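You operate a simulated robot arm through the tools that you are given. There is no shell and no other tool. Be economical: measure what you need, move in short steps, check, and stop when the job is done.

The job below is to be done with a simulated two-armed robot. You get a single attempt, and the scene is never put back.

Task
Fit the large drum in the seeder and switch it on again.
Fine: switch the seeder off before you open its cover; lay the old drum in the rack on the cabinet and close the cover before you switch on; leave vacuum, start and the blue flap alone. Where these are worked on the way, their far stop is far enough and under half their travel is too little: seeder cover.

It is judged by the outcome, as a careful person would: the job done as asked, and still so three seconds after it is handed in. It fails if anything else is knocked over, pushed out of place, dropped, spilled or broken. Lids that push on must go on centred and level and be pressed home; caps that screw on are set level and turned clockwise until they are tight.

Robot
Two 7-joint arms with two-finger parallel grippers on one trunk, on a base that drives. Base frame: it is fixed to the floor where the robot stands at the start and does not move with it; the origin is under the middle of the robot, x ahead of it, y to its left, z up. Readings come in mm, degrees, newtons and seconds.
The left shoulder is at the start at [50, 165, 1207], the right one opposite. With the tool pointing down near the work surface each hand reaches from about 220 to 700 mm from the robot's upright axis, wherever it stands, measured 20 degrees to its own side. Places, roughly: seed drum [750, 1500, 1250]; seeder cover [800, 400, 1100]; seeder flap [600, 700, 1000]; seeder power switch [500, 200, 900]; seeder start button [500, 100, 900]; seeder vacuum knob [500, 200, 1000]. Payload 3.91 kg a hand.
The tool frame of a hand sits at the grasp point between the pads (the TCP): z along the fingers, y along the line on which they close. The tips reach 30 mm beyond it. Largest opening 110 mm; finger width 20, thickness 10; the body of the gripper, 48 by 112 mm, starts 55 mm behind the TCP.
Orientation is that of the tool frame in the base frame, as [roll, pitch, yaw] about the fixed x, y, z axes, in that order (R = Rz(yaw) Ry(pitch) Rx(roll)). With the fingers straight down and closing along the base's y, the tool's x points along the base's -x, its y along +y and its z along -z.

Tools
- The arms move only by the tool jog_arm. It takes "left_motion", "right_motion" or both (then of equal length, played together; a hand with none holds still); each is a list of rows, each a list of 7 numbers: the shift along the tool's x, y, z in mm, then the turn, a rotation vector about the tool's x, y, z in degrees, then the opening, from 0 (shut) to 1 (fully open). In form: [[tx, ty, tz, wx, wy, wz, jaw], ...]. A call has 1 to 20 rows; each row is the pose to reach, as a shift and turn from the pose commanded when the call began, along the tool's axes at that moment. Each row takes 0.2 s and may step no farther than 50 mm and 8.6 degrees from the row before; otherwise, or with a gripper value out of range, the whole call is refused. Where a pose cannot be reached the arm comes as near as it can. A force on the tool above 90 N (or 10 N above the force at the start of the call, whichever is more), or a blocked arm, ends the call early, and 0.2 s more pass. Each finger travels about 45 mm/s and halts on what it meets, pressing with about 27 N; the grip force reading is that of the motor and also rises with nothing between the fingers. The clock runs only during rows and for 0.2 s after the last one: add rows that repeat a pose to give the fingers time. The reply holds the time, the measured pose of the TCP, the force on the tool along the base axes, the opening and the grip force, in the units named above and with some noise, with the torque about the TCP (base axes, N m) and any sound that the robot's microphone picked up.
- Cameras (640 x 400 px; columns grow to the right, rows downward): "scene" is now at [113, 44.5, 1412.3]; the picture's right is [0.47, -0.88, 0.00], its down [-0.20, -0.11, -0.97] and it looks along [0.86, 0.45, -0.23] (base axes); focal length 214 px, centre (320, 200). "left" rides on the left gripper at [73, -17, -103] in its tool frame; the picture's right is [0.23, 0.97, 0.00], its down [-0.76, 0.18, -0.62] and it looks along [-0.61, 0.14, 0.78] (tool axes); focal length 222 px, centre (320, 200). "right" rides on the right gripper at [72, 17, -103] in its tool frame; the picture's right is [-0.23, 0.97, 0.00], its down [-0.76, -0.18, -0.62] and it looks along [-0.61, -0.14, 0.78] (tool axes); focal length 222 px, centre (320, 200). There is no depth. A picture from a camera that has moved, and an enlarged one, comes with that camera's place and axes in the base frame and with its lens.
- get_image(camera): a new picture of that camera. It takes no simulated time.
- raise_lower(by): slides the trunk up (or, below 0, down) by that many mm; the arms and the scene camera ride with it, the base frame stays. It gives what a move gives, with no picture.
- base_move(legs): drives the robot by 1 to 6 legs, each [ahead, left, turn to the left] in mm, mm and degrees, along the robot's own axes; the way and the turn of a leg run together, so that a leg with both is an arc; at most 1500 mm and 180 degrees a leg. The arms and the cameras ride along, it lands a little off, and it stops where it bumps. It gives what a move gives.
- aim_head(pan, tilt): turns the head with the scene camera to pan (to the left, within 80 degrees either way) and tilt (down, from -29 to 69), counted from straight ahead of the robot. It gives what a move gives.
- enlarge(camera, box): a new picture of the part [left, top, right, bottom] of that camera's present view, enlarged. It takes no simulated time.
- close_job(): hands the job in; it is judged then, once.

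Go step by step. Nothing tells you exact positions but the pictures and the camera data: compare them with the known pose of the tool, close in by small moves and look again before you grip or let go. The budget is 120 turns and 100 pictures, counting those below and the enlarged ones. Unless the task says otherwise, let go and move clear before handing in, and close with one line.

The tools are called after "Request:" by a JSON object that holds its "fn" and its "kwargs". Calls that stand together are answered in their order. jog_arm: Moves the arms, as the interface text tells. Its arguments: {"type":"object","properties":{"left_motion":{"type":"array"},"right_motion":{"type":"array"}},"required":[]} The other tools are called the same way: raise_lower (by) slides the trunk up or down; base_move (legs) drives the base; aim_head (pan, tilt) turns the head that bears the scene camera; get_image (camera) takes a picture; enlarge (camera, box) takes an enlarged picture of a part of a camera's view; close_job () hands the job in.

At the start:

```text
clock: 0.0
left_tcp_pos: [223.4, 273.5, 1418.9]
left_ee_rot: [-179.9, 0.1, 180.0]
left_contact_force: [0.3, -0.1, 0.7]
left_moment: [-0.02, -0.01, -0.03]
left_opening: 110.2
left_finger_force: 0.1
right_tcp_pos: [351.6, 18.4, 1366.6]
right_ee_rot: [179.8, 0.1, -180.0]
right_contact_force: [1.0, 0.2, -0.4]
right_moment: [-0.01, -0.03, 0.0]
right_opening: 110.1
right_finger_force: 0.0
trunk travel left (down, up): [-427.0, 76.0]
robot x, y, heading: [-0.3, -4.8, -0.1]
head pan, tilt: [27.8, 13.3]
```

scene: 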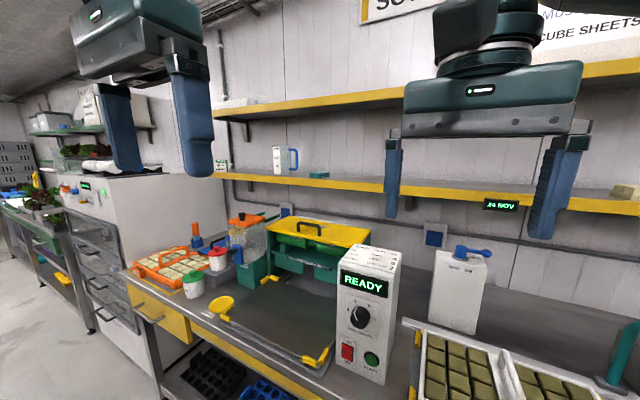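
right: 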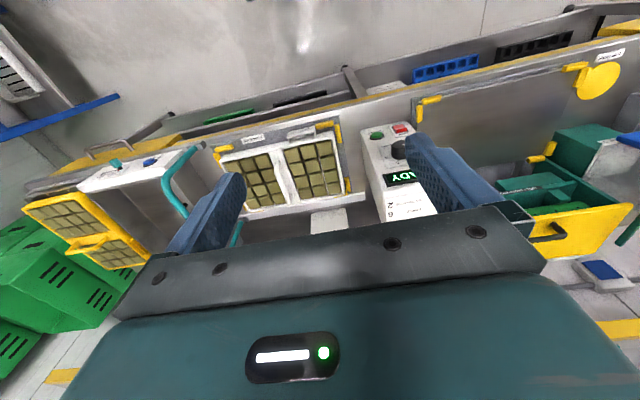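
left: 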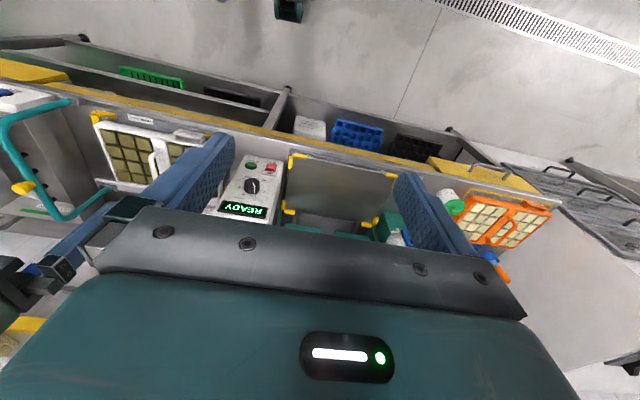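

I see the seeder (yellow cover, green body, control box showing READY) ahead-left. I'll look more closely at the seeder and at the cabinet to the left where the drums should be.

Request:
{"fn": "enlarge", "kwargs": {"camera": "scene", "box": [200, 180, 420, 390]}}

Request:
{"fn": "enlarge", "kwargs": {"camera": "scene", "box": [20, 80, 240, 320]}}

```text
1.90 times, centred on (310, 285) of scene
camera zoom: at [113.0, 44.5, 1412.3], right [0.47, -0.88, 0.0], down [-0.2, -0.11, -0.97], along [0.86, 0.45, -0.23], focal length 408 px, centre (339, 38)
```

zoom: 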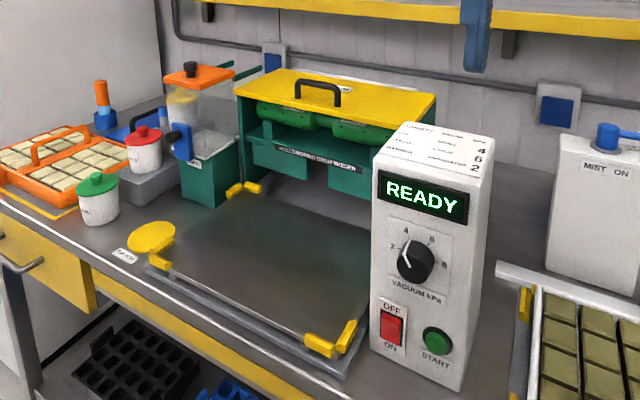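

```text
1.67 times, centred on (130, 200) of scene
camera zoom: at [113.0, 44.5, 1412.3], right [0.47, -0.88, 0.0], down [-0.2, -0.11, -0.97], along [0.86, 0.45, -0.23], focal length 358 px, centre (637, 200)
```

zoom: 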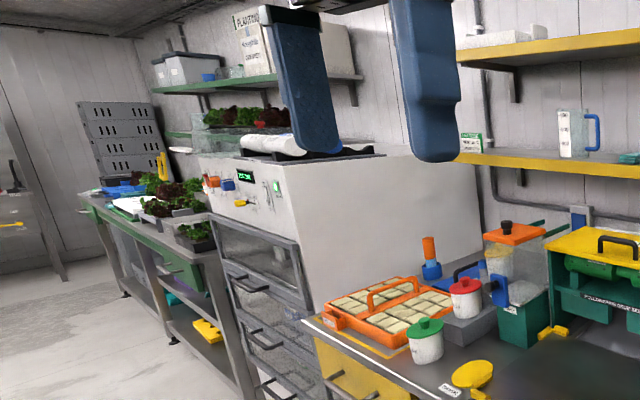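

The power switch triangulates to about [531, 186, 920] on the front of the control box, with the table at about z 870. I'll look toward the cabinet and get a view of the seeder.

Request:
{"fn": "aim_head", "kwargs": {"pan": 60, "tilt": 8}}

Request:
{"fn": "get_image", "kwargs": {"camera": "scene"}}

```text
clock: 1.0
left_tcp_pos: [222.9, 273.3, 1418.4]
left_ee_rot: [-179.9, 0.0, 179.9]
left_contact_force: [-0.1, 0.3, -0.9]
left_moment: [0.02, 0.04, -0.01]
left_opening: 110.0
left_finger_force: 0.1
right_tcp_pos: [351.5, 17.6, 1367.0]
right_ee_rot: [179.9, 0.0, 179.9]
right_contact_force: [-0.1, 1.6, 0.1]
right_moment: [0.03, -0.01, -0.01]
right_opening: 109.9
right_finger_force: 0.0
trunk travel left (down, up): [-427.0, 76.0]
robot x, y, heading: [2.4, -1.8, 0.1]
head pan, tilt: [60.0, 8.0]
```

```text
94 pictures are left
camera scene: at [76.8, 81.2, 1420.9], right [0.87, -0.5, 0.0], down [-0.07, -0.12, -0.99], along [0.5, 0.86, -0.14], focal length 214 px, centre (320, 200)
```

scene: 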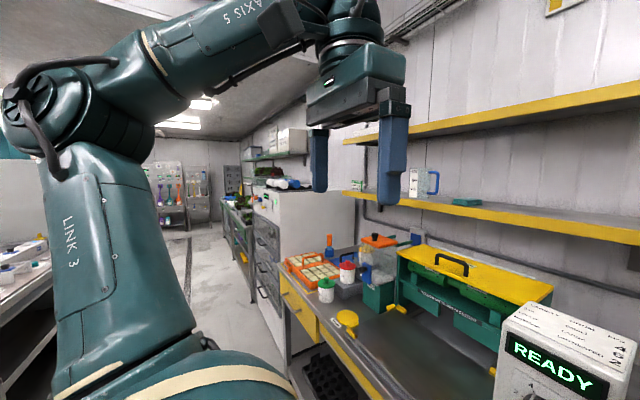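

Next I bring the right hand, fingers closed and pointing forward, in front of the switch. I'll do it in two stages.

Request:
{"fn": "jog_arm", "kwargs": {"right_motion": [[-2, 10, 15, 0, -7, 0, 0.5], [-4, 20, 30, 0, -14, 0, 0], [-6, 30, 45, 0, -21, 0, 0], [-8, 40, 60, 0, -28, 0, 0], [-10, 50, 75, 0, -35, 0, 0], [-12, 60, 90, 0, -42, 0, 0], [-14, 70, 105, 0, -49, 0, 0], [-16, 80, 120, 0, -56, 0, 0], [-18, 90, 135, 0, -63, 0, 0], [-20, 100, 150, 0, -70, 0, 0], [-22, 110, 165, 0, -77, 0, 0], [-24, 120, 180, 0, -84, 0, 0], [-26, 130, 195, 0, -90, 0, 0]]}}

Request:
{"fn": "aim_head", "kwargs": {"pan": 25, "tilt": 25}}

Request:
{"fn": "get_image", "kwargs": {"camera": "scene"}}

Request:
{"fn": "get_image", "kwargs": {"camera": "right"}}

```text
clock: 3.8
left_tcp_pos: [221.9, 274.2, 1418.9]
left_ee_rot: [-179.9, 0.1, -179.9]
left_contact_force: [-0.8, -0.4, 0.4]
left_moment: [0.01, 0.01, 0.04]
left_opening: 109.9
left_finger_force: 0.2
right_tcp_pos: [378.7, 148.4, 1172.0]
right_ee_rot: [49.1, 89.8, 49.2]
right_contact_force: [0.1, 0.2, -0.1]
right_moment: [-0.01, 0.01, 0.02]
right_opening: 0.0
right_finger_force: 27.2
trunk travel left (down, up): [-427.0, 76.0]
robot x, y, heading: [2.6, -1.7, 0.3]
head pan, tilt: [60.0, 8.0]
```

```text
clock: 4.8
left_tcp_pos: [223.6, 272.6, 1419.5]
left_ee_rot: [-179.9, 0.2, -180.0]
left_contact_force: [-0.1, 0.6, -1.1]
left_moment: [0.02, -0.01, -0.05]
left_opening: 110.0
left_finger_force: 0.0
right_tcp_pos: [379.3, 147.7, 1173.3]
right_ee_rot: [120.5, 89.9, 120.5]
right_contact_force: [0.0, 0.1, -0.1]
right_moment: [0.0, -0.01, 0.01]
right_opening: 0.0
right_finger_force: 27.0
trunk travel left (down, up): [-427.0, 76.0]
robot x, y, heading: [-4.8, 0.2, -0.1]
head pan, tilt: [25.0, 25.0]
```

```text
93 pictures are left
camera scene: at [113.9, 40.0, 1393.4], right [0.42, -0.91, 0.0], down [-0.38, -0.18, -0.91], along [0.82, 0.38, -0.42], focal length 214 px, centre (320, 200)
```

scene: 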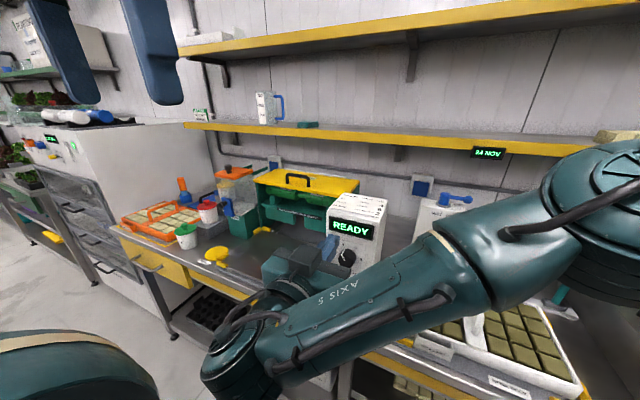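

```text
92 pictures are left
camera right: at [275.2, 164.4, 1100.1], right [0.0, 0.97, 0.23], down [-0.62, -0.18, 0.76], along [0.78, -0.14, 0.61], focal length 222 px, centre (320, 200)
```

right: 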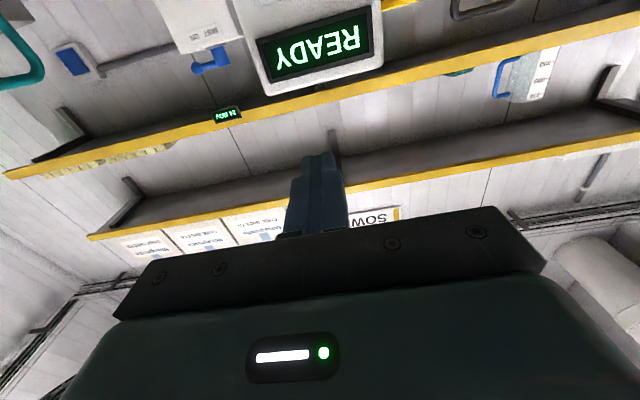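

The hand now points forward. I'm lowering it to the switch height, staying clear of the box.

Request:
{"fn": "jog_arm", "kwargs": {"right_motion": [[25, 4, 0, 0, 0, 0, 0], [50, 8, 0, 0, 0, 0, 0], [75, 12, 0, 0, 0, 0, 0], [100, 16, 0, 0, 0, 0, 0], [125, 20, 0, 0, 0, 0, 0], [150, 24, 5, 0, 0, 0, 0], [175, 28, 10, 0, 0, 0, 0], [200, 32, 20, 0, 0, 0, 0], [220, 36, 30, 0, 0, 0, 0], [238, 38, 50, 0, 0, 0, 0], [238, 38, 60, 0, 0, 0, 0]]}}

Request:
{"fn": "get_image", "kwargs": {"camera": "right"}}

Request:
{"fn": "get_image", "kwargs": {"camera": "scene"}}

```text
clock: 7.2
left_tcp_pos: [223.2, 273.6, 1419.5]
left_ee_rot: [-179.9, 0.0, -179.9]
left_contact_force: [-0.3, 0.3, 0.1]
left_moment: [0.01, -0.02, 0.02]
left_opening: 109.8
left_finger_force: 0.0
right_tcp_pos: [439.8, 188.4, 935.9]
right_ee_rot: [43.9, 90.0, 44.0]
right_contact_force: [0.8, 0.0, -0.1]
right_moment: [-0.01, -0.04, 0.01]
right_opening: 0.1
right_finger_force: 26.9
right hand out of reach, approached as far as the arm can: row 1, 2, 3, 4, 5
trunk travel left (down, up): [-427.0, 76.0]
robot x, y, heading: [1.1, 1.6, -0.1]
head pan, tilt: [25.0, 25.0]
```

```text
91 pictures are left
camera right: at [335.5, 204.4, 862.0], right [0.0, 0.97, 0.23], down [-0.62, -0.18, 0.76], along [0.78, -0.14, 0.61], focal length 222 px, centre (320, 200)
```

right: 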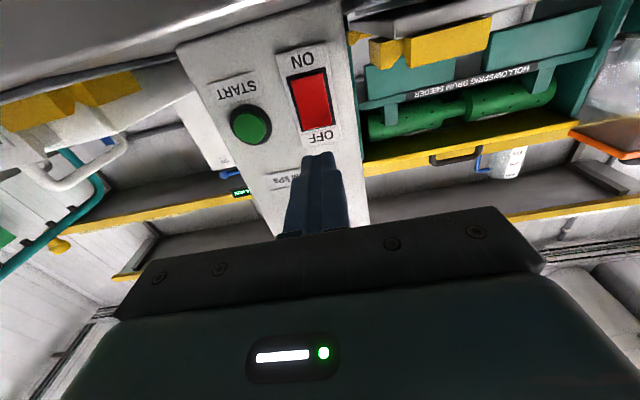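

```text
90 pictures are left
camera scene: at [113.9, 39.9, 1393.3], right [0.42, -0.91, 0.0], down [-0.38, -0.18, -0.91], along [0.82, 0.38, -0.42], focal length 214 px, centre (320, 200)
```

scene: 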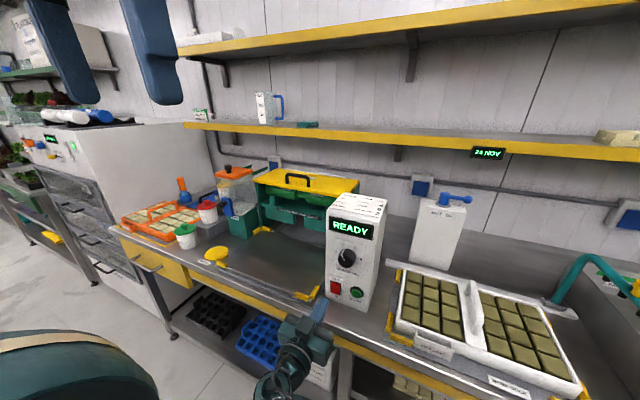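

The rocker triangulates to about [540, 186, 911], with the OFF half around z 922. I'll lower 12 mm and push forward in small steps.

Request:
{"fn": "jog_arm", "kwargs": {"right_motion": [[12, -1, 0, 0, 0, 0, 0], [12, -1, 20, 0, 0, 0, 0], [12, -1, 40, 0, 0, 0, 0], [12, -1, 50, 0, 0, 0, 0], [12, -1, 58, 0, 0, 0, 0], [12, -1, 64, 0, 0, 0, 0], [12, -1, 68, 0, 0, 0, 0]]}}

Request:
{"fn": "enlarge", "kwargs": {"camera": "scene", "box": [280, 180, 420, 340]}}

Request:
{"fn": "get_image", "kwargs": {"camera": "right"}}

```text
clock: 8.6
left_tcp_pos: [212.6, 271.4, 1422.1]
left_ee_rot: [180.0, 0.5, -179.9]
left_contact_force: [0.0, -0.4, 1.1]
left_moment: [0.01, 0.03, -0.01]
left_opening: 110.2
left_finger_force: 0.1
right_tcp_pos: [498.4, 166.0, 907.4]
right_ee_rot: [-63.9, 87.0, -63.9]
right_contact_force: [-53.0, -7.3, 11.2]
right_moment: [0.07, -0.63, 0.27]
right_opening: 0.0
right_finger_force: 27.4
trunk travel left (down, up): [-427.0, 76.0]
robot x, y, heading: [-4.6, 0.7, 0.2]
head pan, tilt: [25.0, 25.0]
stopped in row 7 (right hand): the force on the tool passed its limit (the readings are from after the stop); the commanded pose is now the measured one
```

```text
2.50 times, centred on (350, 260) of scene
camera zoom: at [104.3, 37.4, 1394.1], right [0.42, -0.91, 0.0], down [-0.38, -0.18, -0.91], along [0.82, 0.39, -0.42], focal length 536 px, centre (245, 50)
```

zoom: 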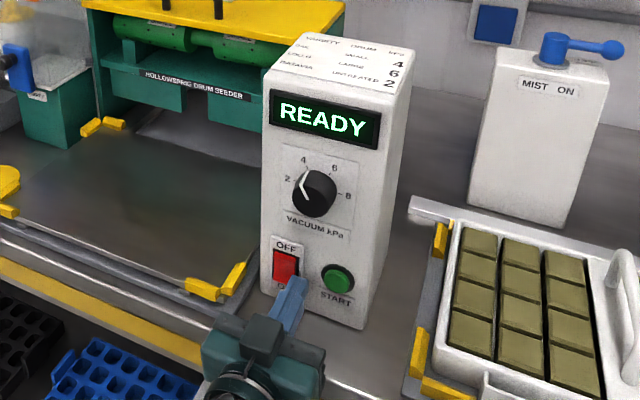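

```text
88 pictures are left
camera right: at [395.9, 178.4, 831.3], right [0.0, 0.98, 0.18], down [-0.64, -0.14, 0.75], along [0.77, -0.11, 0.63], focal length 222 px, centre (320, 200)
```

right: 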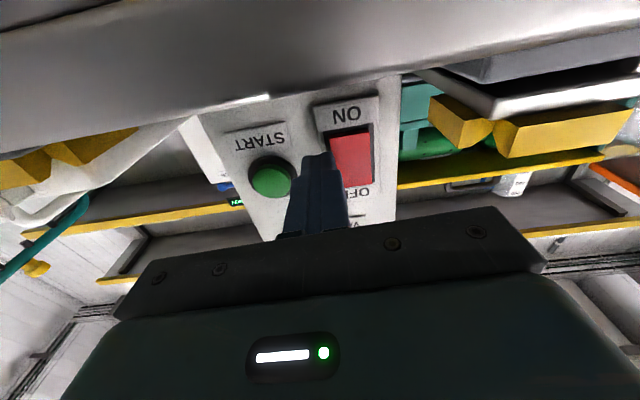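

The tip slid off to the right of the rocker after contact. I'm backing off to look again.

Request:
{"fn": "jog_arm", "kwargs": {"right_motion": [[0, 0, -15, 0, 0, 0, 0], [0, 0, -30, 0, 0, 0, 0], [0, 0, -50, 0, 0, 0, 0], [-10, 15, -60, 0, 0, 0, 0]]}}

Request:
{"fn": "enlarge", "kwargs": {"camera": "scene", "box": [300, 180, 400, 340]}}

Request:
{"fn": "enlarge", "kwargs": {"camera": "right", "box": [200, 20, 440, 220]}}

```text
clock: 9.8
left_tcp_pos: [219.9, 275.5, 1419.5]
left_ee_rot: [-179.9, 0.3, -179.9]
left_contact_force: [0.0, -0.1, 0.0]
left_moment: [-0.01, 0.02, -0.02]
left_opening: 109.9
left_finger_force: 0.0
right_tcp_pos: [486.9, 163.3, 949.0]
right_ee_rot: [-32.5, 80.5, -33.9]
right_contact_force: [0.1, -0.6, 0.0]
right_moment: [0.02, 0.01, 0.0]
right_opening: 0.1
right_finger_force: 27.0
trunk travel left (down, up): [-427.0, 76.0]
robot x, y, heading: [-4.9, -1.4, 0.2]
head pan, tilt: [25.0, 25.0]
stopped in row 4 (right hand): the arm was blocked; the commanded pose is now the measured one
```

```text
2.50 times, centred on (350, 260) of scene
camera zoom: at [112.6, 40.1, 1393.3], right [0.42, -0.91, 0.0], down [-0.38, -0.18, -0.91], along [0.82, 0.38, -0.42], focal length 536 px, centre (245, 50)
```

zoom: 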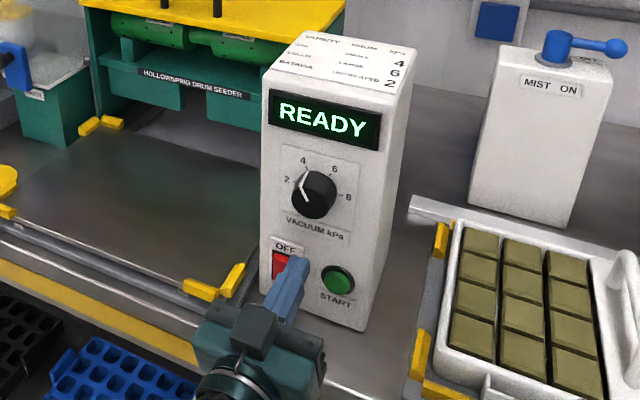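

```text
2.00 times, centred on (320, 120) of right
camera zoom: at [394.4, 174.6, 861.6], right [0.0, 0.99, 0.14], down [-0.73, -0.09, 0.68], along [0.69, -0.1, 0.72], focal length 444 px, centre (320, 360)
```

zoom: 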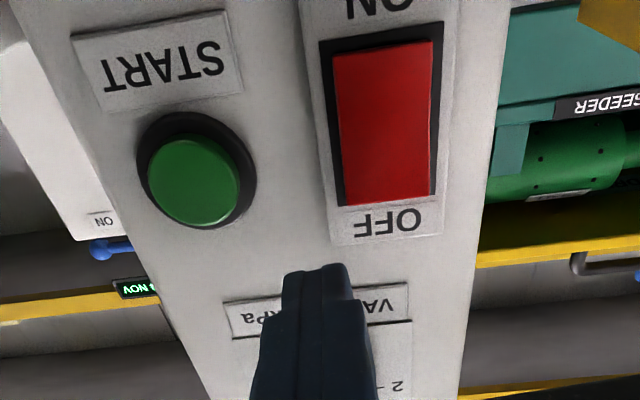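

The arm got blocked backing out, so I need to see what it is touching.

Request:
{"fn": "aim_head", "kwargs": {"pan": 0, "tilt": 55}}

Request:
{"fn": "get_image", "kwargs": {"camera": "scene"}}

```text
clock: 10.8
left_tcp_pos: [220.9, 274.3, 1418.8]
left_ee_rot: [-179.8, 0.1, -180.0]
left_contact_force: [-0.1, 0.0, -0.5]
left_moment: [0.03, 0.0, 0.0]
left_opening: 110.2
left_finger_force: 0.0
right_tcp_pos: [486.1, 163.4, 948.8]
right_ee_rot: [-32.6, 80.3, -34.2]
right_contact_force: [-0.4, 0.7, 0.3]
right_moment: [0.02, 0.0, 0.01]
right_opening: 0.0
right_finger_force: 26.5
trunk travel left (down, up): [-427.0, 76.0]
robot x, y, heading: [-1.6, -2.3, 0.0]
head pan, tilt: [0.0, 55.0]
```

```text
85 pictures are left
camera scene: at [101.1, 1.2, 1349.4], right [0.0, -1.0, 0.0], down [-0.82, 0.0, -0.57], along [0.57, 0.0, -0.82], focal length 214 px, centre (320, 200)
```

scene: 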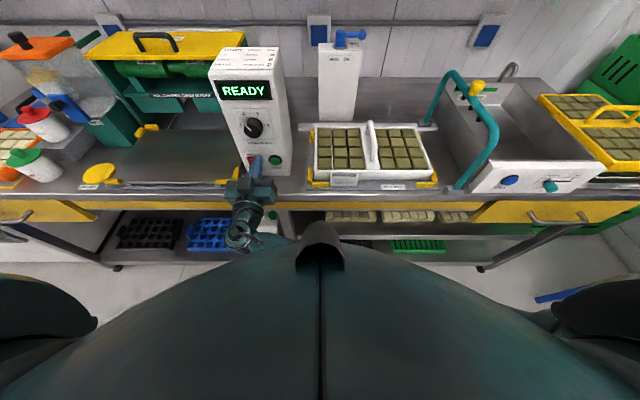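

The forearm is squeezed between the robot body and the table edge. Driving back straightens that out and gives the arm room.

Request:
{"fn": "base_move", "kwargs": {"legs": [[-200, 0, 0]]}}

Request:
{"fn": "get_image", "kwargs": {"camera": "scene"}}

```text
clock: 12.4
left_tcp_pos: [20.3, 272.5, 1418.2]
left_ee_rot: [-179.9, 0.2, -179.9]
left_contact_force: [0.3, 0.1, 0.7]
left_moment: [0.05, -0.05, -0.01]
left_opening: 110.3
left_finger_force: 0.0
right_tcp_pos: [287.6, 162.1, 949.8]
right_ee_rot: [-32.5, 80.2, -34.1]
right_contact_force: [0.4, -0.2, 0.5]
right_moment: [0.0, 0.0, -0.03]
right_opening: 0.3
right_finger_force: 27.2
trunk travel left (down, up): [-427.0, 76.0]
robot x, y, heading: [-200.4, 1.5, 0.0]
head pan, tilt: [0.0, 55.0]
```

```text
84 pictures are left
camera scene: at [-99.2, 0.8, 1349.4], right [0.0, -1.0, 0.0], down [-0.82, 0.0, -0.57], along [0.57, 0.0, -0.82], focal length 214 px, centre (320, 200)
```

scene: 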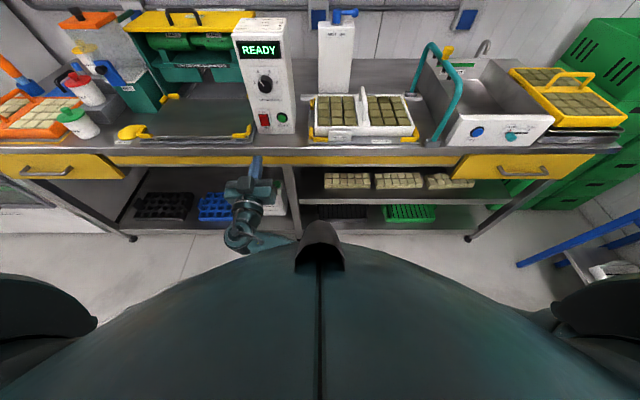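

Clear now. I'll bring the right hand out to the right and up out of the way, and raise it over the table level.

Request:
{"fn": "jog_arm", "kwargs": {"right_motion": [[0, -20, 15, 0, 0, 0, 0], [0, -50, 30, 0, 0, 0, 0], [-20, -80, 30, 0, 0, 0, 0], [-50, -110, 30, 0, 0, 0, 0], [-80, -140, 30, 0, 0, 0, 0], [-110, -170, 30, 0, 0, 0, 0], [-140, -200, 30, 0, 0, 0, 0], [-170, -230, 30, 0, 0, 0, 0], [-200, -260, 30, 0, 0, 0, 0], [-230, -290, 30, 0, 0, 0, 0], [-260, -320, 30, 0, 0, 0, 0], [-290, -340, 30, 0, 0, 0, 0]]}}

```text
clock: 15.0
left_tcp_pos: [21.1, 273.1, 1418.8]
left_ee_rot: [-180.0, 0.0, -180.0]
left_contact_force: [-0.2, 0.1, -0.8]
left_moment: [-0.01, 0.03, -0.01]
left_opening: 109.8
left_finger_force: 0.0
right_tcp_pos: [266.3, -151.2, 1270.9]
right_ee_rot: [-32.2, 80.5, -33.8]
right_contact_force: [0.1, -0.5, -0.4]
right_moment: [0.02, 0.03, 0.0]
right_opening: 0.0
right_finger_force: 27.6
trunk travel left (down, up): [-427.0, 76.0]
robot x, y, heading: [-201.7, -1.0, -0.0]
head pan, tilt: [0.0, 55.0]
```

Now the left hand, straight behind the switch and tilted 30° down to clear the table edge with its camera.

Request:
{"fn": "jog_arm", "kwargs": {"left_motion": [[-20, -4, 22, 0, -3, 0, 0.5], [-40, -8, 44, 0, -6, 0, 0], [-60, -13, 66, 0, -9, 0, 0], [-80, -17, 88, 0, -12, 0, 0], [-100, -21, 110, 0, -15, 0, 0], [-120, -26, 132, 0, -18, 0, 0], [-140, -30, 154, 0, -21, 0, 0], [-160, -34, 176, 0, -24, 0, 0], [-180, -39, 198, 0, -27, 0, 0], [-200, -43, 220, 0, -30, 0, 0], [-220, -47, 242, 0, -33, 0, 0], [-240, -52, 264, 0, -36, 0, 0], [-260, -56, 286, 0, -39, 0, 0], [-280, -60, 308, 0, -42, 0, 0], [-300, -65, 330, 0, -45, 0, 0], [-320, -69, 352, 0, -48, 0, 0], [-340, -73, 374, 0, -51, 0, 0], [-360, -78, 396, 0, -54, 0, 0], [-380, -82, 418, 0, -57, 0, 0], [-400, -86, 438, 0, -60, 0, 0]]}}

Request:
{"fn": "get_image", "kwargs": {"camera": "left"}}

Request:
{"fn": "get_image", "kwargs": {"camera": "scene"}}

```text
clock: 19.2
left_tcp_pos: [403.9, 210.8, 1006.4]
left_ee_rot: [-179.6, 60.0, -179.7]
left_contact_force: [-0.1, 0.3, -0.6]
left_moment: [0.0, 0.03, -0.05]
left_opening: 0.1
left_finger_force: 26.9
left hand out of reach, approached as far as the arm can: row 19, 20
right_tcp_pos: [265.6, -151.5, 1269.7]
right_ee_rot: [-32.7, 80.5, -34.2]
right_contact_force: [0.1, 0.7, 0.4]
right_moment: [0.01, 0.02, 0.03]
right_opening: 0.0
right_finger_force: 26.6
trunk travel left (down, up): [-427.0, 76.0]
robot x, y, heading: [-202.0, -3.0, -0.2]
head pan, tilt: [0.0, 55.0]
```

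```text
83 pictures are left
camera left: at [281.1, 192.9, 996.0], right [-0.11, 0.97, -0.2], down [-0.16, 0.18, 0.97], along [0.98, 0.14, 0.14], focal length 222 px, centre (320, 200)
```

left: 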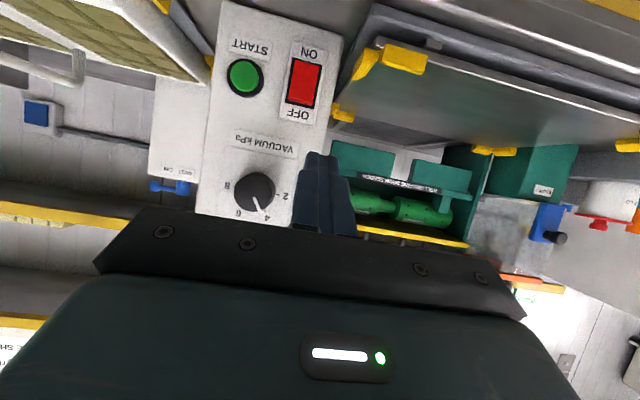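

```text
82 pictures are left
camera scene: at [-98.2, 0.9, 1349.3], right [0.0, -1.0, 0.0], down [-0.82, 0.0, -0.57], along [0.57, 0.0, -0.82], focal length 214 px, centre (320, 200)
```

scene: 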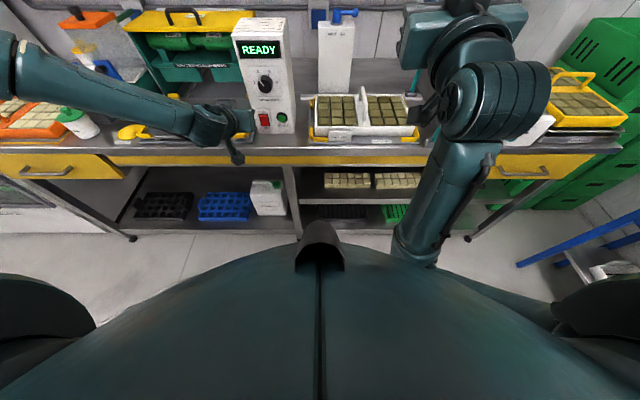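

The switch location is confirmed at [540, 186, 911]. The left arm is at its reach limit, so I'll move the base ahead 60 and trunk down 75, then adjust.

Request:
{"fn": "base_move", "kwargs": {"legs": [[60, -20, 0]]}}

Request:
{"fn": "raise_lower", "kwargs": {"by": -75}}

Request:
{"fn": "get_image", "kwargs": {"camera": "left"}}

```text
clock: 20.1
left_tcp_pos: [464.8, 189.5, 1008.2]
left_ee_rot: [-179.9, 60.2, -180.0]
left_contact_force: [0.4, -0.6, 0.2]
left_moment: [0.01, -0.04, -0.03]
left_opening: 0.0
left_finger_force: 26.7
right_tcp_pos: [326.0, -170.6, 1268.8]
right_ee_rot: [-32.7, 80.5, -34.3]
right_contact_force: [-0.4, 0.2, -0.6]
right_moment: [-0.02, 0.01, 0.01]
right_opening: 0.0
right_finger_force: 26.7
trunk travel left (down, up): [-427.0, 76.0]
robot x, y, heading: [-139.2, -21.3, -0.0]
head pan, tilt: [0.0, 55.0]
```

```text
clock: 21.3
left_tcp_pos: [462.9, 190.0, 933.8]
left_ee_rot: [-179.7, 60.2, -179.9]
left_contact_force: [0.5, -0.7, 0.2]
left_moment: [0.01, -0.02, -0.03]
left_opening: 0.1
left_finger_force: 27.7
right_tcp_pos: [324.2, -170.1, 1195.3]
right_ee_rot: [-32.6, 80.4, -34.2]
right_contact_force: [-0.2, -0.1, -0.2]
right_moment: [0.03, 0.03, -0.02]
right_opening: 0.0
right_finger_force: 26.6
trunk travel left (down, up): [-352.0, 151.0]
robot x, y, heading: [-141.2, -16.9, 0.2]
head pan, tilt: [0.0, 55.0]
```

```text
81 pictures are left
camera left: at [339.8, 173.1, 921.6], right [-0.11, 0.97, -0.2], down [-0.16, 0.18, 0.97], along [0.98, 0.14, 0.14], focal length 222 px, centre (320, 200)
```

left: 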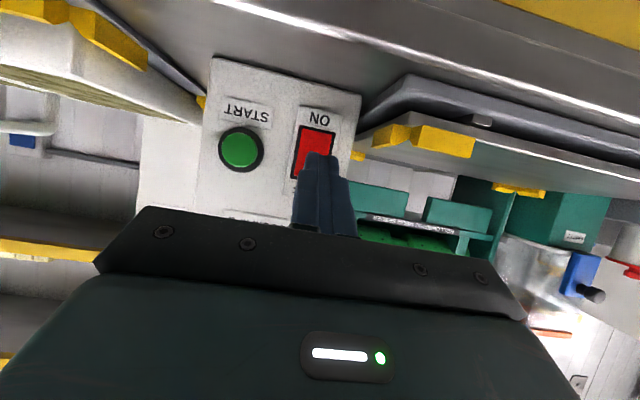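

Request:
{"fn": "jog_arm", "kwargs": {"left_motion": [[-12.4, -3, 27.5, 0, 0, 0, 0], [-17.4, -3, 36.1, 0, 0, 0, 0], [-20.4, -3, 41.3, 0, 0, 0, 0], [-22.4, -3, 44.8, 0, 0, 0, 0], [-24.4, -3, 48.3, 0, 0, 0, 0]]}}

Request:
{"fn": "get_image", "kwargs": {"camera": "left"}}

```text
clock: 22.5
left_tcp_pos: [497.0, 204.0, 947.6]
left_ee_rot: [-179.9, 60.1, -179.9]
left_contact_force: [-0.1, 0.1, -0.6]
left_moment: [-0.01, 0.0, -0.03]
left_opening: 0.3
left_finger_force: 26.9
left hand out of reach, approached as far as the arm can: row 1, 2, 3, 4, 5
right_tcp_pos: [324.9, -170.0, 1194.8]
right_ee_rot: [-32.7, 80.7, -34.1]
right_contact_force: [0.6, -0.1, -0.3]
right_moment: [0.03, 0.05, 0.01]
right_opening: 0.0
right_finger_force: 26.8
trunk travel left (down, up): [-352.0, 151.0]
robot x, y, heading: [-144.0, -17.1, 0.0]
head pan, tilt: [0.0, 55.0]
```

```text
80 pictures are left
camera left: at [373.3, 187.2, 936.5], right [-0.11, 0.97, -0.2], down [-0.16, 0.18, 0.97], along [0.98, 0.14, 0.14], focal length 222 px, centre (320, 200)
```

left: 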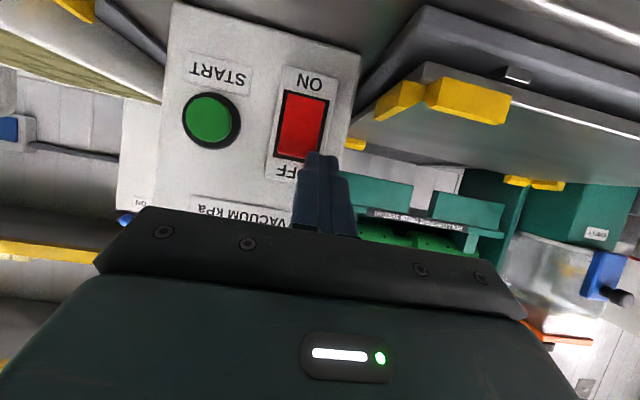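

The reach is limited again, so I'll retract the hand a bit, then drive closer.

Request:
{"fn": "jog_arm", "kwargs": {"left_motion": [[10, -8, -40, 0, 0, 0, 0], [20, -14, -90, 0, 0, 0, 0], [20, -14, -115, 0, 0, 0, 0]]}}

Request:
{"fn": "base_move", "kwargs": {"legs": [[95, 0, 0]]}}

```text
refused: row 2 steps farther than a row can; nothing moved
```

```text
clock: 23.3
left_tcp_pos: [505.9, 203.7, 952.0]
left_ee_rot: [-179.3, 60.2, -179.4]
left_contact_force: [-25.1, 2.7, 15.0]
left_moment: [-0.04, 0.09, -0.08]
left_opening: 0.0
left_finger_force: 26.7
right_tcp_pos: [338.7, -169.7, 1195.6]
right_ee_rot: [-32.1, 80.3, -33.5]
right_contact_force: [-0.2, 0.1, -0.6]
right_moment: [-0.03, -0.02, -0.01]
right_opening: 0.1
right_finger_force: 27.0
trunk travel left (down, up): [-352.0, 151.0]
robot x, y, heading: [-126.6, -20.2, 0.5]
head pan, tilt: [0.0, 55.0]
stopped in leg 1: the force on the tool passed its limit (the readings are from after the stop); the commanded pose is now the measured one
```

That push was unintended; the base stopped on light contact with the box face at about x 537. Backing off now and checking that nothing moved.

Request:
{"fn": "jog_arm", "kwargs": {"left_motion": [[5, -4, -30, 0, 0, 0, 0], [10, -8, -60, 0, 0, 0, 0], [15, -12, -90, 0, 0, 0, 0], [15, -14, -115, 0, 0, 0, 0]]}}

Request:
{"fn": "enlarge", "kwargs": {"camera": "scene", "box": [140, 0, 360, 150]}}

```text
clock: 24.3
left_tcp_pos: [404.5, 189.4, 993.0]
left_ee_rot: [-179.5, 59.9, -179.5]
left_contact_force: [0.3, -0.5, 1.1]
left_moment: [-0.03, -0.01, -0.02]
left_opening: 0.0
left_finger_force: 27.0
right_tcp_pos: [342.1, -169.7, 1193.7]
right_ee_rot: [-32.8, 80.5, -34.3]
right_contact_force: [-0.3, 0.8, 0.6]
right_moment: [0.01, -0.02, 0.0]
right_opening: 0.0
right_finger_force: 27.2
trunk travel left (down, up): [-352.0, 151.0]
robot x, y, heading: [-124.3, -18.0, 0.1]
head pan, tilt: [0.0, 55.0]
```

```text
2.67 times, centred on (250, 75) of scene
camera zoom: at [-22.3, -18.5, 1274.3], right [0.0, -1.0, 0.0], down [-0.82, 0.0, -0.57], along [0.57, 0.0, -0.82], focal length 572 px, centre (507, 533)
```

zoom: 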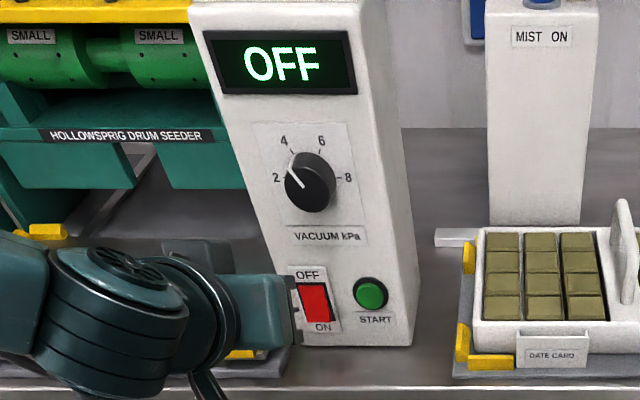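

The display now reads OFF, and the vacuum knob is unchanged. Next I'll raise the hands and trunk, shift left, and inspect the seeder from in front.

Request:
{"fn": "jog_arm", "kwargs": {"left_motion": [[-30, 0, -30, 0, 0, 0, 0], [-60, 0, -50, 0, 0, 0, 0], [-95, 0, -70, 0, 0, 0, 0], [-130, 0, -90, 0, 0, 0, 0], [-165, 0, -110, 0, 0, 0, 0], [-200, 0, -130, 0, 0, 0, 0], [-230, 0, -150, 0, 0, 0, 0]]}}

Request:
{"fn": "raise_lower", "kwargs": {"by": 150}}

Request:
{"fn": "base_move", "kwargs": {"legs": [[0, 420, 0]]}}

Request:
{"fn": "aim_head", "kwargs": {"pan": 0, "tilt": 30}}

Request:
{"fn": "get_image", "kwargs": {"camera": "scene"}}

```text
clock: 25.9
left_tcp_pos: [388.8, 190.8, 1268.2]
left_ee_rot: [-179.5, 59.8, -179.5]
left_contact_force: [0.8, -0.2, 0.3]
left_moment: [0.0, 0.0, -0.01]
left_opening: 0.0
left_finger_force: 27.0
right_tcp_pos: [343.4, -170.0, 1195.2]
right_ee_rot: [-32.9, 80.5, -34.4]
right_contact_force: [0.0, -0.1, 0.0]
right_moment: [0.01, 0.01, -0.01]
right_opening: 0.0
right_finger_force: 27.4
trunk travel left (down, up): [-352.0, 151.0]
robot x, y, heading: [-127.3, -21.4, 0.2]
head pan, tilt: [0.0, 55.0]
```

```text
clock: 27.6
left_tcp_pos: [389.2, 190.0, 1418.9]
left_ee_rot: [-179.5, 59.8, -179.5]
left_contact_force: [-0.2, 0.2, 0.3]
left_moment: [0.02, -0.02, 0.01]
left_opening: 0.2
left_finger_force: 27.3
right_tcp_pos: [343.9, -169.6, 1343.8]
right_ee_rot: [-32.9, 80.6, -34.5]
right_contact_force: [-1.2, 0.4, 0.2]
right_moment: [0.02, 0.0, -0.02]
right_opening: 0.0
right_finger_force: 27.1
trunk travel left (down, up): [-502.0, 1.0]
robot x, y, heading: [-125.5, -18.1, -0.0]
head pan, tilt: [0.0, 55.0]
```

```text
clock: 30.2
left_tcp_pos: [387.1, 611.7, 1418.8]
left_ee_rot: [-179.6, 59.8, -179.5]
left_contact_force: [-1.8, 0.9, 0.3]
left_moment: [0.0, 0.01, -0.02]
left_opening: 0.0
left_finger_force: 26.9
right_tcp_pos: [343.4, 251.3, 1344.5]
right_ee_rot: [-33.0, 80.5, -34.5]
right_contact_force: [-1.0, 0.3, 0.5]
right_moment: [-0.02, -0.01, 0.03]
right_opening: 0.0
right_finger_force: 27.5
trunk travel left (down, up): [-502.0, 1.0]
robot x, y, heading: [-127.1, 403.2, 0.1]
head pan, tilt: [0.0, 55.0]
```

```text
clock: 31.1
left_tcp_pos: [388.2, 611.6, 1419.5]
left_ee_rot: [-179.4, 59.7, -179.6]
left_contact_force: [-0.9, -0.6, -0.2]
left_moment: [-0.02, -0.01, -0.01]
left_opening: 0.0
left_finger_force: 26.7
right_tcp_pos: [343.4, 250.2, 1343.7]
right_ee_rot: [-32.9, 80.5, -34.4]
right_contact_force: [1.1, 0.3, -0.2]
right_moment: [-0.01, 0.02, -0.06]
right_opening: 0.3
right_finger_force: 26.9
trunk travel left (down, up): [-502.0, 1.0]
robot x, y, heading: [-126.7, 403.0, -0.0]
head pan, tilt: [0.0, 30.0]
```

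```text
78 pictures are left
camera scene: at [-4.4, 402.1, 1460.3], right [0.0, -1.0, 0.0], down [-0.5, 0.0, -0.87], along [0.87, 0.0, -0.5], focal length 214 px, centre (320, 200)
```

scene: 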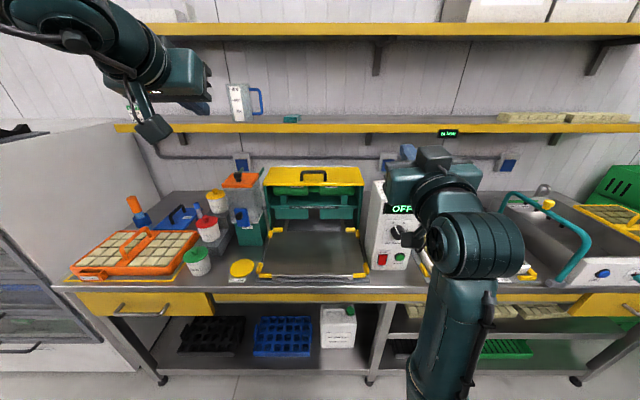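

Request:
{"fn": "enlarge", "kwargs": {"camera": "scene", "box": [220, 150, 400, 290]}}

```text
2.86 times, centred on (310, 220) of scene
camera zoom: at [-4.4, 402.1, 1460.3], right [0.0, -1.0, 0.0], down [-0.5, 0.0, -0.87], along [0.87, 0.0, -0.5], focal length 613 px, centre (349, 143)
```

zoom: 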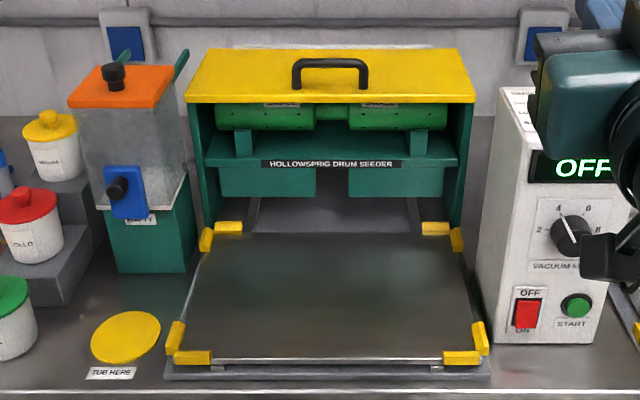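

I'll fold both hands back to tool-down and then drive closer to look at the seeder and its cover hinge.

Request:
{"fn": "jog_arm", "kwargs": {"left_motion": [[-5, 0, -10, 0, 6, 0, 0], [-10, 0, -20, 0, 12, 0, 0], [-15, 0, -30, 0, 18, 0, 0], [-20, 0, -40, 0, 24, 0, 0], [-25, 0, -50, 0, 30, 0, 0], [-30, 0, -60, 0, 36, 0, 0], [-35, 5, -70, 0, 42, 0, 0], [-40, 10, -80, 0, 48, 0, 0], [-45, 15, -90, 0, 54, 0, 0], [-50, 20, -100, 0, 60, 0, 0]], "right_motion": [[-5, -5, -10, 0, 8, 0, 0], [-10, -10, -20, 0, 16, 0, 0], [-15, -15, -30, 0, 24, 0, 0], [-20, -20, -40, 0, 32, 0, 0], [-25, -25, -50, 0, 40, 0, 0], [-30, -30, -60, 0, 48, 0, 0], [-35, -35, -70, 0, 56, 0, 0], [-40, -40, -80, 0, 64, 0, 0], [-45, -45, -90, 0, 72, 0, 0], [-50, -50, -100, 0, 80, 0, 0]]}}

Request:
{"fn": "get_image", "kwargs": {"camera": "scene"}}

```text
clock: 33.3
left_tcp_pos: [288.3, 648.3, 1464.9]
left_ee_rot: [-179.7, 0.2, 179.8]
left_contact_force: [-1.7, -0.7, 0.5]
left_moment: [0.05, -0.11, 0.01]
left_opening: 0.1
left_finger_force: 27.0
left hand out of reach, approached as far as the arm can: row 7, 8, 9, 10
right_tcp_pos: [259.6, 12.2, 1386.4]
right_ee_rot: [-174.9, 18.5, 179.8]
right_contact_force: [-2.2, -0.3, 0.2]
right_moment: [0.01, -0.21, 0.06]
right_opening: 0.0
right_finger_force: 26.5
right hand out of reach, approached as far as the arm can: row 4, 5, 6, 7, 8, 9, 10
trunk travel left (down, up): [-502.0, 1.0]
robot x, y, heading: [-125.8, 402.3, 0.3]
head pan, tilt: [0.0, 30.0]
```

```text
76 pictures are left
camera scene: at [-10.3, 400.5, 1461.2], right [0.0, -1.0, 0.0], down [-0.5, 0.0, -0.87], along [0.87, 0.0, -0.5], focal length 214 px, centre (320, 200)
```

scene: 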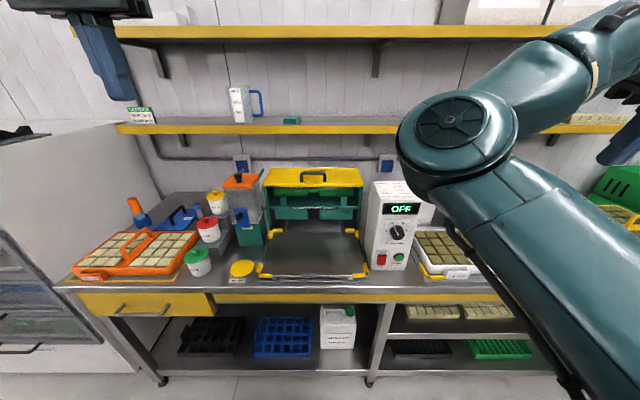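

Now driving ahead 200 mm, with the hands high above everything.

Request:
{"fn": "base_move", "kwargs": {"legs": [[150, 0, 0], [50, 0, 0]]}}

Request:
{"fn": "aim_head", "kwargs": {"pan": 0, "tilt": 40}}

Request:
{"fn": "get_image", "kwargs": {"camera": "scene"}}

```text
clock: 35.2
left_tcp_pos: [499.4, 648.2, 1461.5]
left_ee_rot: [-179.7, 0.0, 179.7]
left_contact_force: [0.8, -0.5, 0.2]
left_moment: [-0.01, 0.01, 0.0]
left_opening: 0.0
left_finger_force: 27.0
right_tcp_pos: [466.0, 10.0, 1385.4]
right_ee_rot: [-174.7, 17.8, 179.5]
right_contact_force: [1.2, -0.7, -1.1]
right_moment: [0.02, 0.04, 0.0]
right_opening: 0.0
right_finger_force: 26.8
trunk travel left (down, up): [-502.0, 1.0]
robot x, y, heading: [77.8, 396.1, -0.1]
head pan, tilt: [0.0, 30.0]
```

```text
clock: 36.0
left_tcp_pos: [498.2, 647.3, 1461.7]
left_ee_rot: [-179.7, 0.0, 179.8]
left_contact_force: [-0.3, 0.1, 0.0]
left_moment: [0.03, -0.02, 0.0]
left_opening: 0.0
left_finger_force: 27.0
right_tcp_pos: [463.3, 10.7, 1385.5]
right_ee_rot: [-174.7, 18.0, 179.5]
right_contact_force: [0.3, -0.5, -0.5]
right_moment: [-0.03, -0.02, 0.0]
right_opening: 0.0
right_finger_force: 26.9
trunk travel left (down, up): [-502.0, 1.0]
robot x, y, heading: [75.4, 399.1, -0.1]
head pan, tilt: [0.0, 40.0]
```

```text
75 pictures are left
camera scene: at [193.2, 401.5, 1445.1], right [0.0, -1.0, 0.0], down [-0.64, 0.0, -0.77], along [0.77, 0.0, -0.64], focal length 214 px, centre (320, 200)
```

scene: 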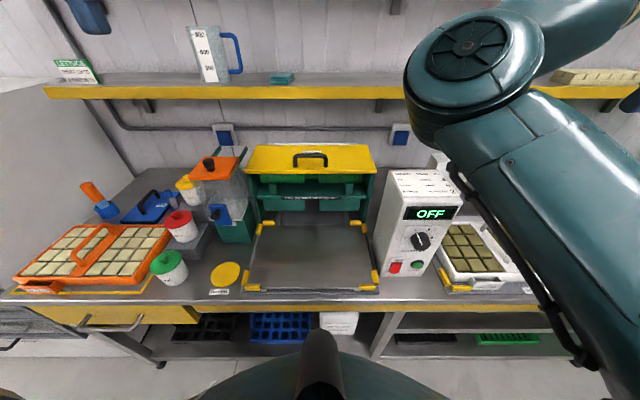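

Request:
{"fn": "enlarge", "kwargs": {"camera": "scene", "box": [225, 80, 405, 220]}}

```text
2.86 times, centred on (315, 150) of scene
camera zoom: at [193.2, 401.5, 1445.1], right [0.0, -1.0, 0.0], down [-0.64, 0.0, -0.77], along [0.77, 0.0, -0.64], focal length 613 px, centre (334, 343)
```

zoom: 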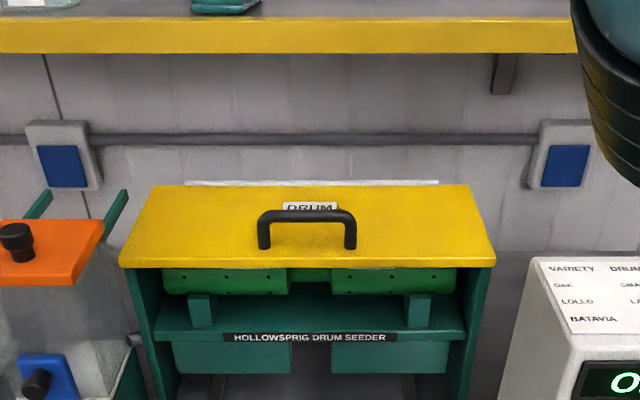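

The cover hinge looks to be at the back (x≈940), the handle bar at about [785, 431, 1128], and the table edge at x≈459. I'll creep in another 50 mm and bring the left hand toward the handle, pointing forward with the fingers closing vertically.

Request:
{"fn": "base_move", "kwargs": {"legs": [[50, 0, 0]]}}

```text
clock: 36.9
left_tcp_pos: [549.9, 647.0, 1461.4]
left_ee_rot: [-179.7, -0.1, 179.8]
left_contact_force: [-0.7, 0.2, 0.0]
left_moment: [-0.04, 0.01, -0.01]
left_opening: 0.0
left_finger_force: 26.7
right_tcp_pos: [514.6, 9.6, 1384.5]
right_ee_rot: [-174.7, 18.0, 179.4]
right_contact_force: [0.2, -0.4, -0.2]
right_moment: [-0.03, 0.0, 0.01]
right_opening: 0.1
right_finger_force: 26.9
trunk travel left (down, up): [-502.0, 1.0]
robot x, y, heading: [129.4, 400.7, 0.0]
head pan, tilt: [0.0, 40.0]
```

Request:
{"fn": "jog_arm", "kwargs": {"left_motion": [[0, -14, 8, 0, 0, 8.5, 0], [0, -28, 16, 0, 0, 17, 0], [0, -42, 24, 0, 0, 25.5, 0], [0, -56, 32, 0, 0, 34, 0], [0, -70, 40, 0, 0, 42.5, 0], [0, -84, 48, 0, 0, 51, 0.3], [0, -98, 56, 0, 0, 59.5, 0.5], [0, -112, 64, 0, 0, 68, 0.5], [0, -126, 72, 0, 0, 76.5, 0.5], [0, -140, 80, 0, 0, 85, 0.5], [0, -147, 80, 0, 0, 90, 0.5]]}}

Request:
{"fn": "get_image", "kwargs": {"camera": "left"}}

```text
clock: 39.3
left_tcp_pos: [402.5, 518.6, 1348.3]
left_ee_rot: [179.9, 0.3, 90.4]
left_contact_force: [-0.1, -0.1, -0.7]
left_moment: [0.01, -0.02, -0.03]
left_opening: 55.0
left_finger_force: 0.1
left hand out of reach, approached as far as the arm can: row 6, 7, 8, 9, 10, 11
right_tcp_pos: [513.7, 10.8, 1386.2]
right_ee_rot: [-174.7, 17.9, 179.5]
right_contact_force: [0.2, 1.0, 0.3]
right_moment: [0.01, 0.03, 0.0]
right_opening: 0.0
right_finger_force: 26.8
trunk travel left (down, up): [-502.0, 1.0]
robot x, y, heading: [128.6, 399.6, -0.3]
head pan, tilt: [0.0, 40.0]
```

```text
73 pictures are left
camera left: at [387.9, 591.6, 1451.5], right [0.97, 0.23, 0.0], down [0.18, -0.76, 0.63], along [0.15, -0.61, -0.78], focal length 222 px, centre (320, 200)
```

left: 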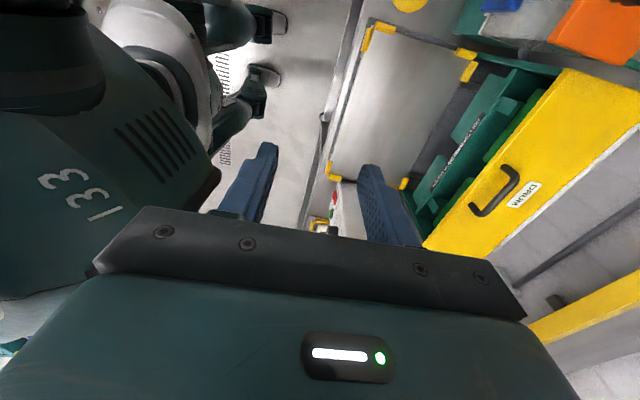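

Request:
{"fn": "jog_arm", "kwargs": {"left_motion": [[-6, 20, 12, -6, 0, 0, 0.5], [-13, 41, 24, -12, 0, 0, 0.5], [-19, 62, 36, -18, 0, 0, 0.5], [-26, 83, 48, -24, 0, 0, 0.5], [-32, 104, 60, -30, 0, 0, 0.5], [-39, 124, 72, -36, 0, 0, 0.5], [-45, 145, 84, -42, 0, 0, 0.5], [-52, 166, 96, -48, 0, 0, 0.5], [-58, 187, 108, -54, 0, 0, 0.5], [-65, 207, 120, -60, 0, 0, 0.5], [-72, 228, 132, -66, 0, 0, 0.5], [-78, 248, 148, -70, 0, 0, 0.5]]}}

Request:
{"fn": "get_image", "kwargs": {"camera": "left"}}

Request:
{"fn": "get_image", "kwargs": {"camera": "scene"}}

```text
clock: 41.9
left_tcp_pos: [645.1, 500.6, 1218.9]
left_ee_rot: [110.0, 0.4, 89.6]
left_contact_force: [0.1, -0.3, 0.6]
left_moment: [0.03, -0.01, -0.02]
left_opening: 55.3
left_finger_force: 0.1
left hand out of reach, approached as far as the arm can: row 1, 2, 3, 4, 5, 6, 7, 8, 9, 10, 11, 12
right_tcp_pos: [513.8, 10.7, 1386.0]
right_ee_rot: [-174.7, 18.0, 179.5]
right_contact_force: [0.2, -0.3, -0.2]
right_moment: [0.0, -0.02, 0.01]
right_opening: 0.0
right_finger_force: 27.0
trunk travel left (down, up): [-502.0, 1.0]
robot x, y, heading: [128.4, 398.7, -0.0]
head pan, tilt: [0.0, 40.0]
```

```text
72 pictures are left
camera left: at [544.7, 574.4, 1237.2], right [0.33, 0.23, 0.91], down [-0.53, -0.76, 0.39], along [0.78, -0.61, -0.13], focal length 222 px, centre (320, 200)
```

left: 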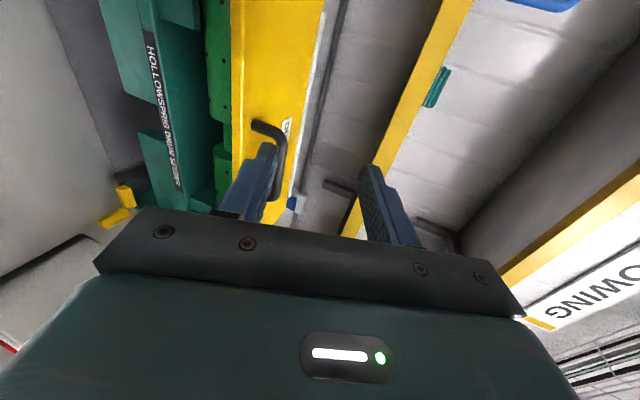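

```text
71 pictures are left
camera scene: at [243.5, 401.5, 1445.0], right [0.0, -1.0, 0.0], down [-0.64, 0.0, -0.77], along [0.77, 0.0, -0.64], focal length 214 px, centre (320, 200)
```

scene: 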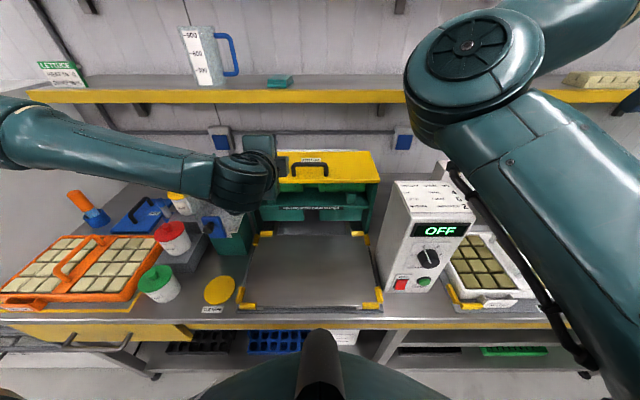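

The left hand is limited sideways, so I'll shift the base right 65 mm and line up with the bar, estimated at [785, 431, 1128].

Request:
{"fn": "base_move", "kwargs": {"legs": [[0, -65, 0]]}}

Request:
{"fn": "jog_arm", "kwargs": {"left_motion": [[0, -20, 7, -4, 0, 0, 0.3], [0, -40, 14, -8, 0, 0, 0.3], [0, -62, 22, -10, 0, 0, 0.3], [0, -62, 22, -10, 0, 0, 0.3]]}}

Request:
{"fn": "get_image", "kwargs": {"camera": "left"}}

Request:
{"fn": "enlarge", "kwargs": {"camera": "scene", "box": [200, 110, 400, 250]}}

```text
clock: 42.9
left_tcp_pos: [643.0, 437.4, 1218.2]
left_ee_rot: [110.1, 0.4, 89.9]
left_contact_force: [0.0, 0.4, 0.7]
left_moment: [0.05, 0.02, 0.04]
left_opening: 54.9
left_finger_force: 0.0
right_tcp_pos: [513.8, -53.7, 1386.5]
right_ee_rot: [-174.6, 18.0, 179.6]
right_contact_force: [0.2, -1.0, 0.1]
right_moment: [0.05, -0.01, 0.02]
right_opening: 0.2
right_finger_force: 27.2
trunk travel left (down, up): [-502.0, 1.0]
robot x, y, heading: [128.3, 335.8, 0.2]
head pan, tilt: [0.0, 40.0]
```

```text
clock: 43.9
left_tcp_pos: [640.3, 454.0, 1225.5]
left_ee_rot: [100.5, 0.3, 89.9]
left_contact_force: [-0.9, 0.2, 0.5]
left_moment: [0.02, 0.02, -0.03]
left_opening: 32.9
left_finger_force: 0.1
left hand out of reach, approached as far as the arm can: row 1, 2, 3, 4
right_tcp_pos: [514.2, -52.5, 1386.0]
right_ee_rot: [-174.8, 17.9, 179.6]
right_contact_force: [-0.2, 0.1, 0.4]
right_moment: [-0.04, 0.01, 0.01]
right_opening: 0.0
right_finger_force: 27.3
trunk travel left (down, up): [-502.0, 1.0]
robot x, y, heading: [129.0, 337.1, 0.1]
head pan, tilt: [0.0, 40.0]
```

```text
70 pictures are left
camera left: at [538.1, 527.8, 1227.6], right [0.18, 0.23, 0.96], down [-0.58, -0.76, 0.29], along [0.79, -0.61, 0.0], focal length 222 px, centre (320, 200)
```

left: 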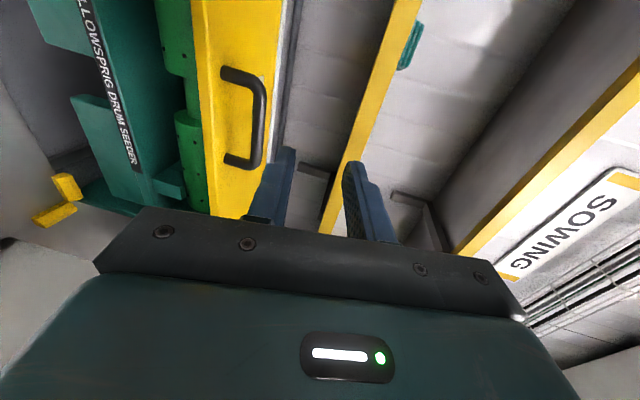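

```text
2.86 times, centred on (300, 180) of scene
camera zoom: at [243.1, 337.6, 1445.0], right [0.0, -1.0, 0.0], down [-0.64, 0.0, -0.77], along [0.77, 0.0, -0.64], focal length 613 px, centre (377, 257)
```

zoom: 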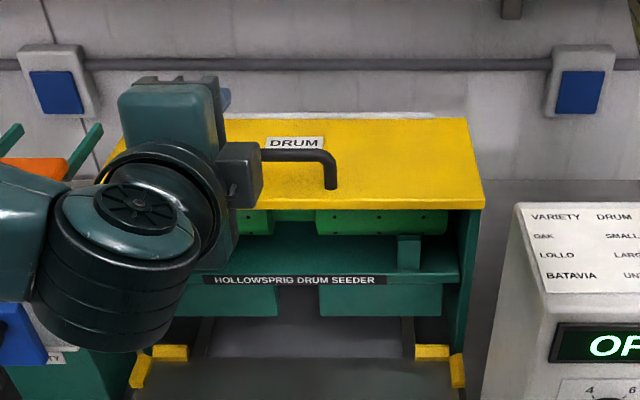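

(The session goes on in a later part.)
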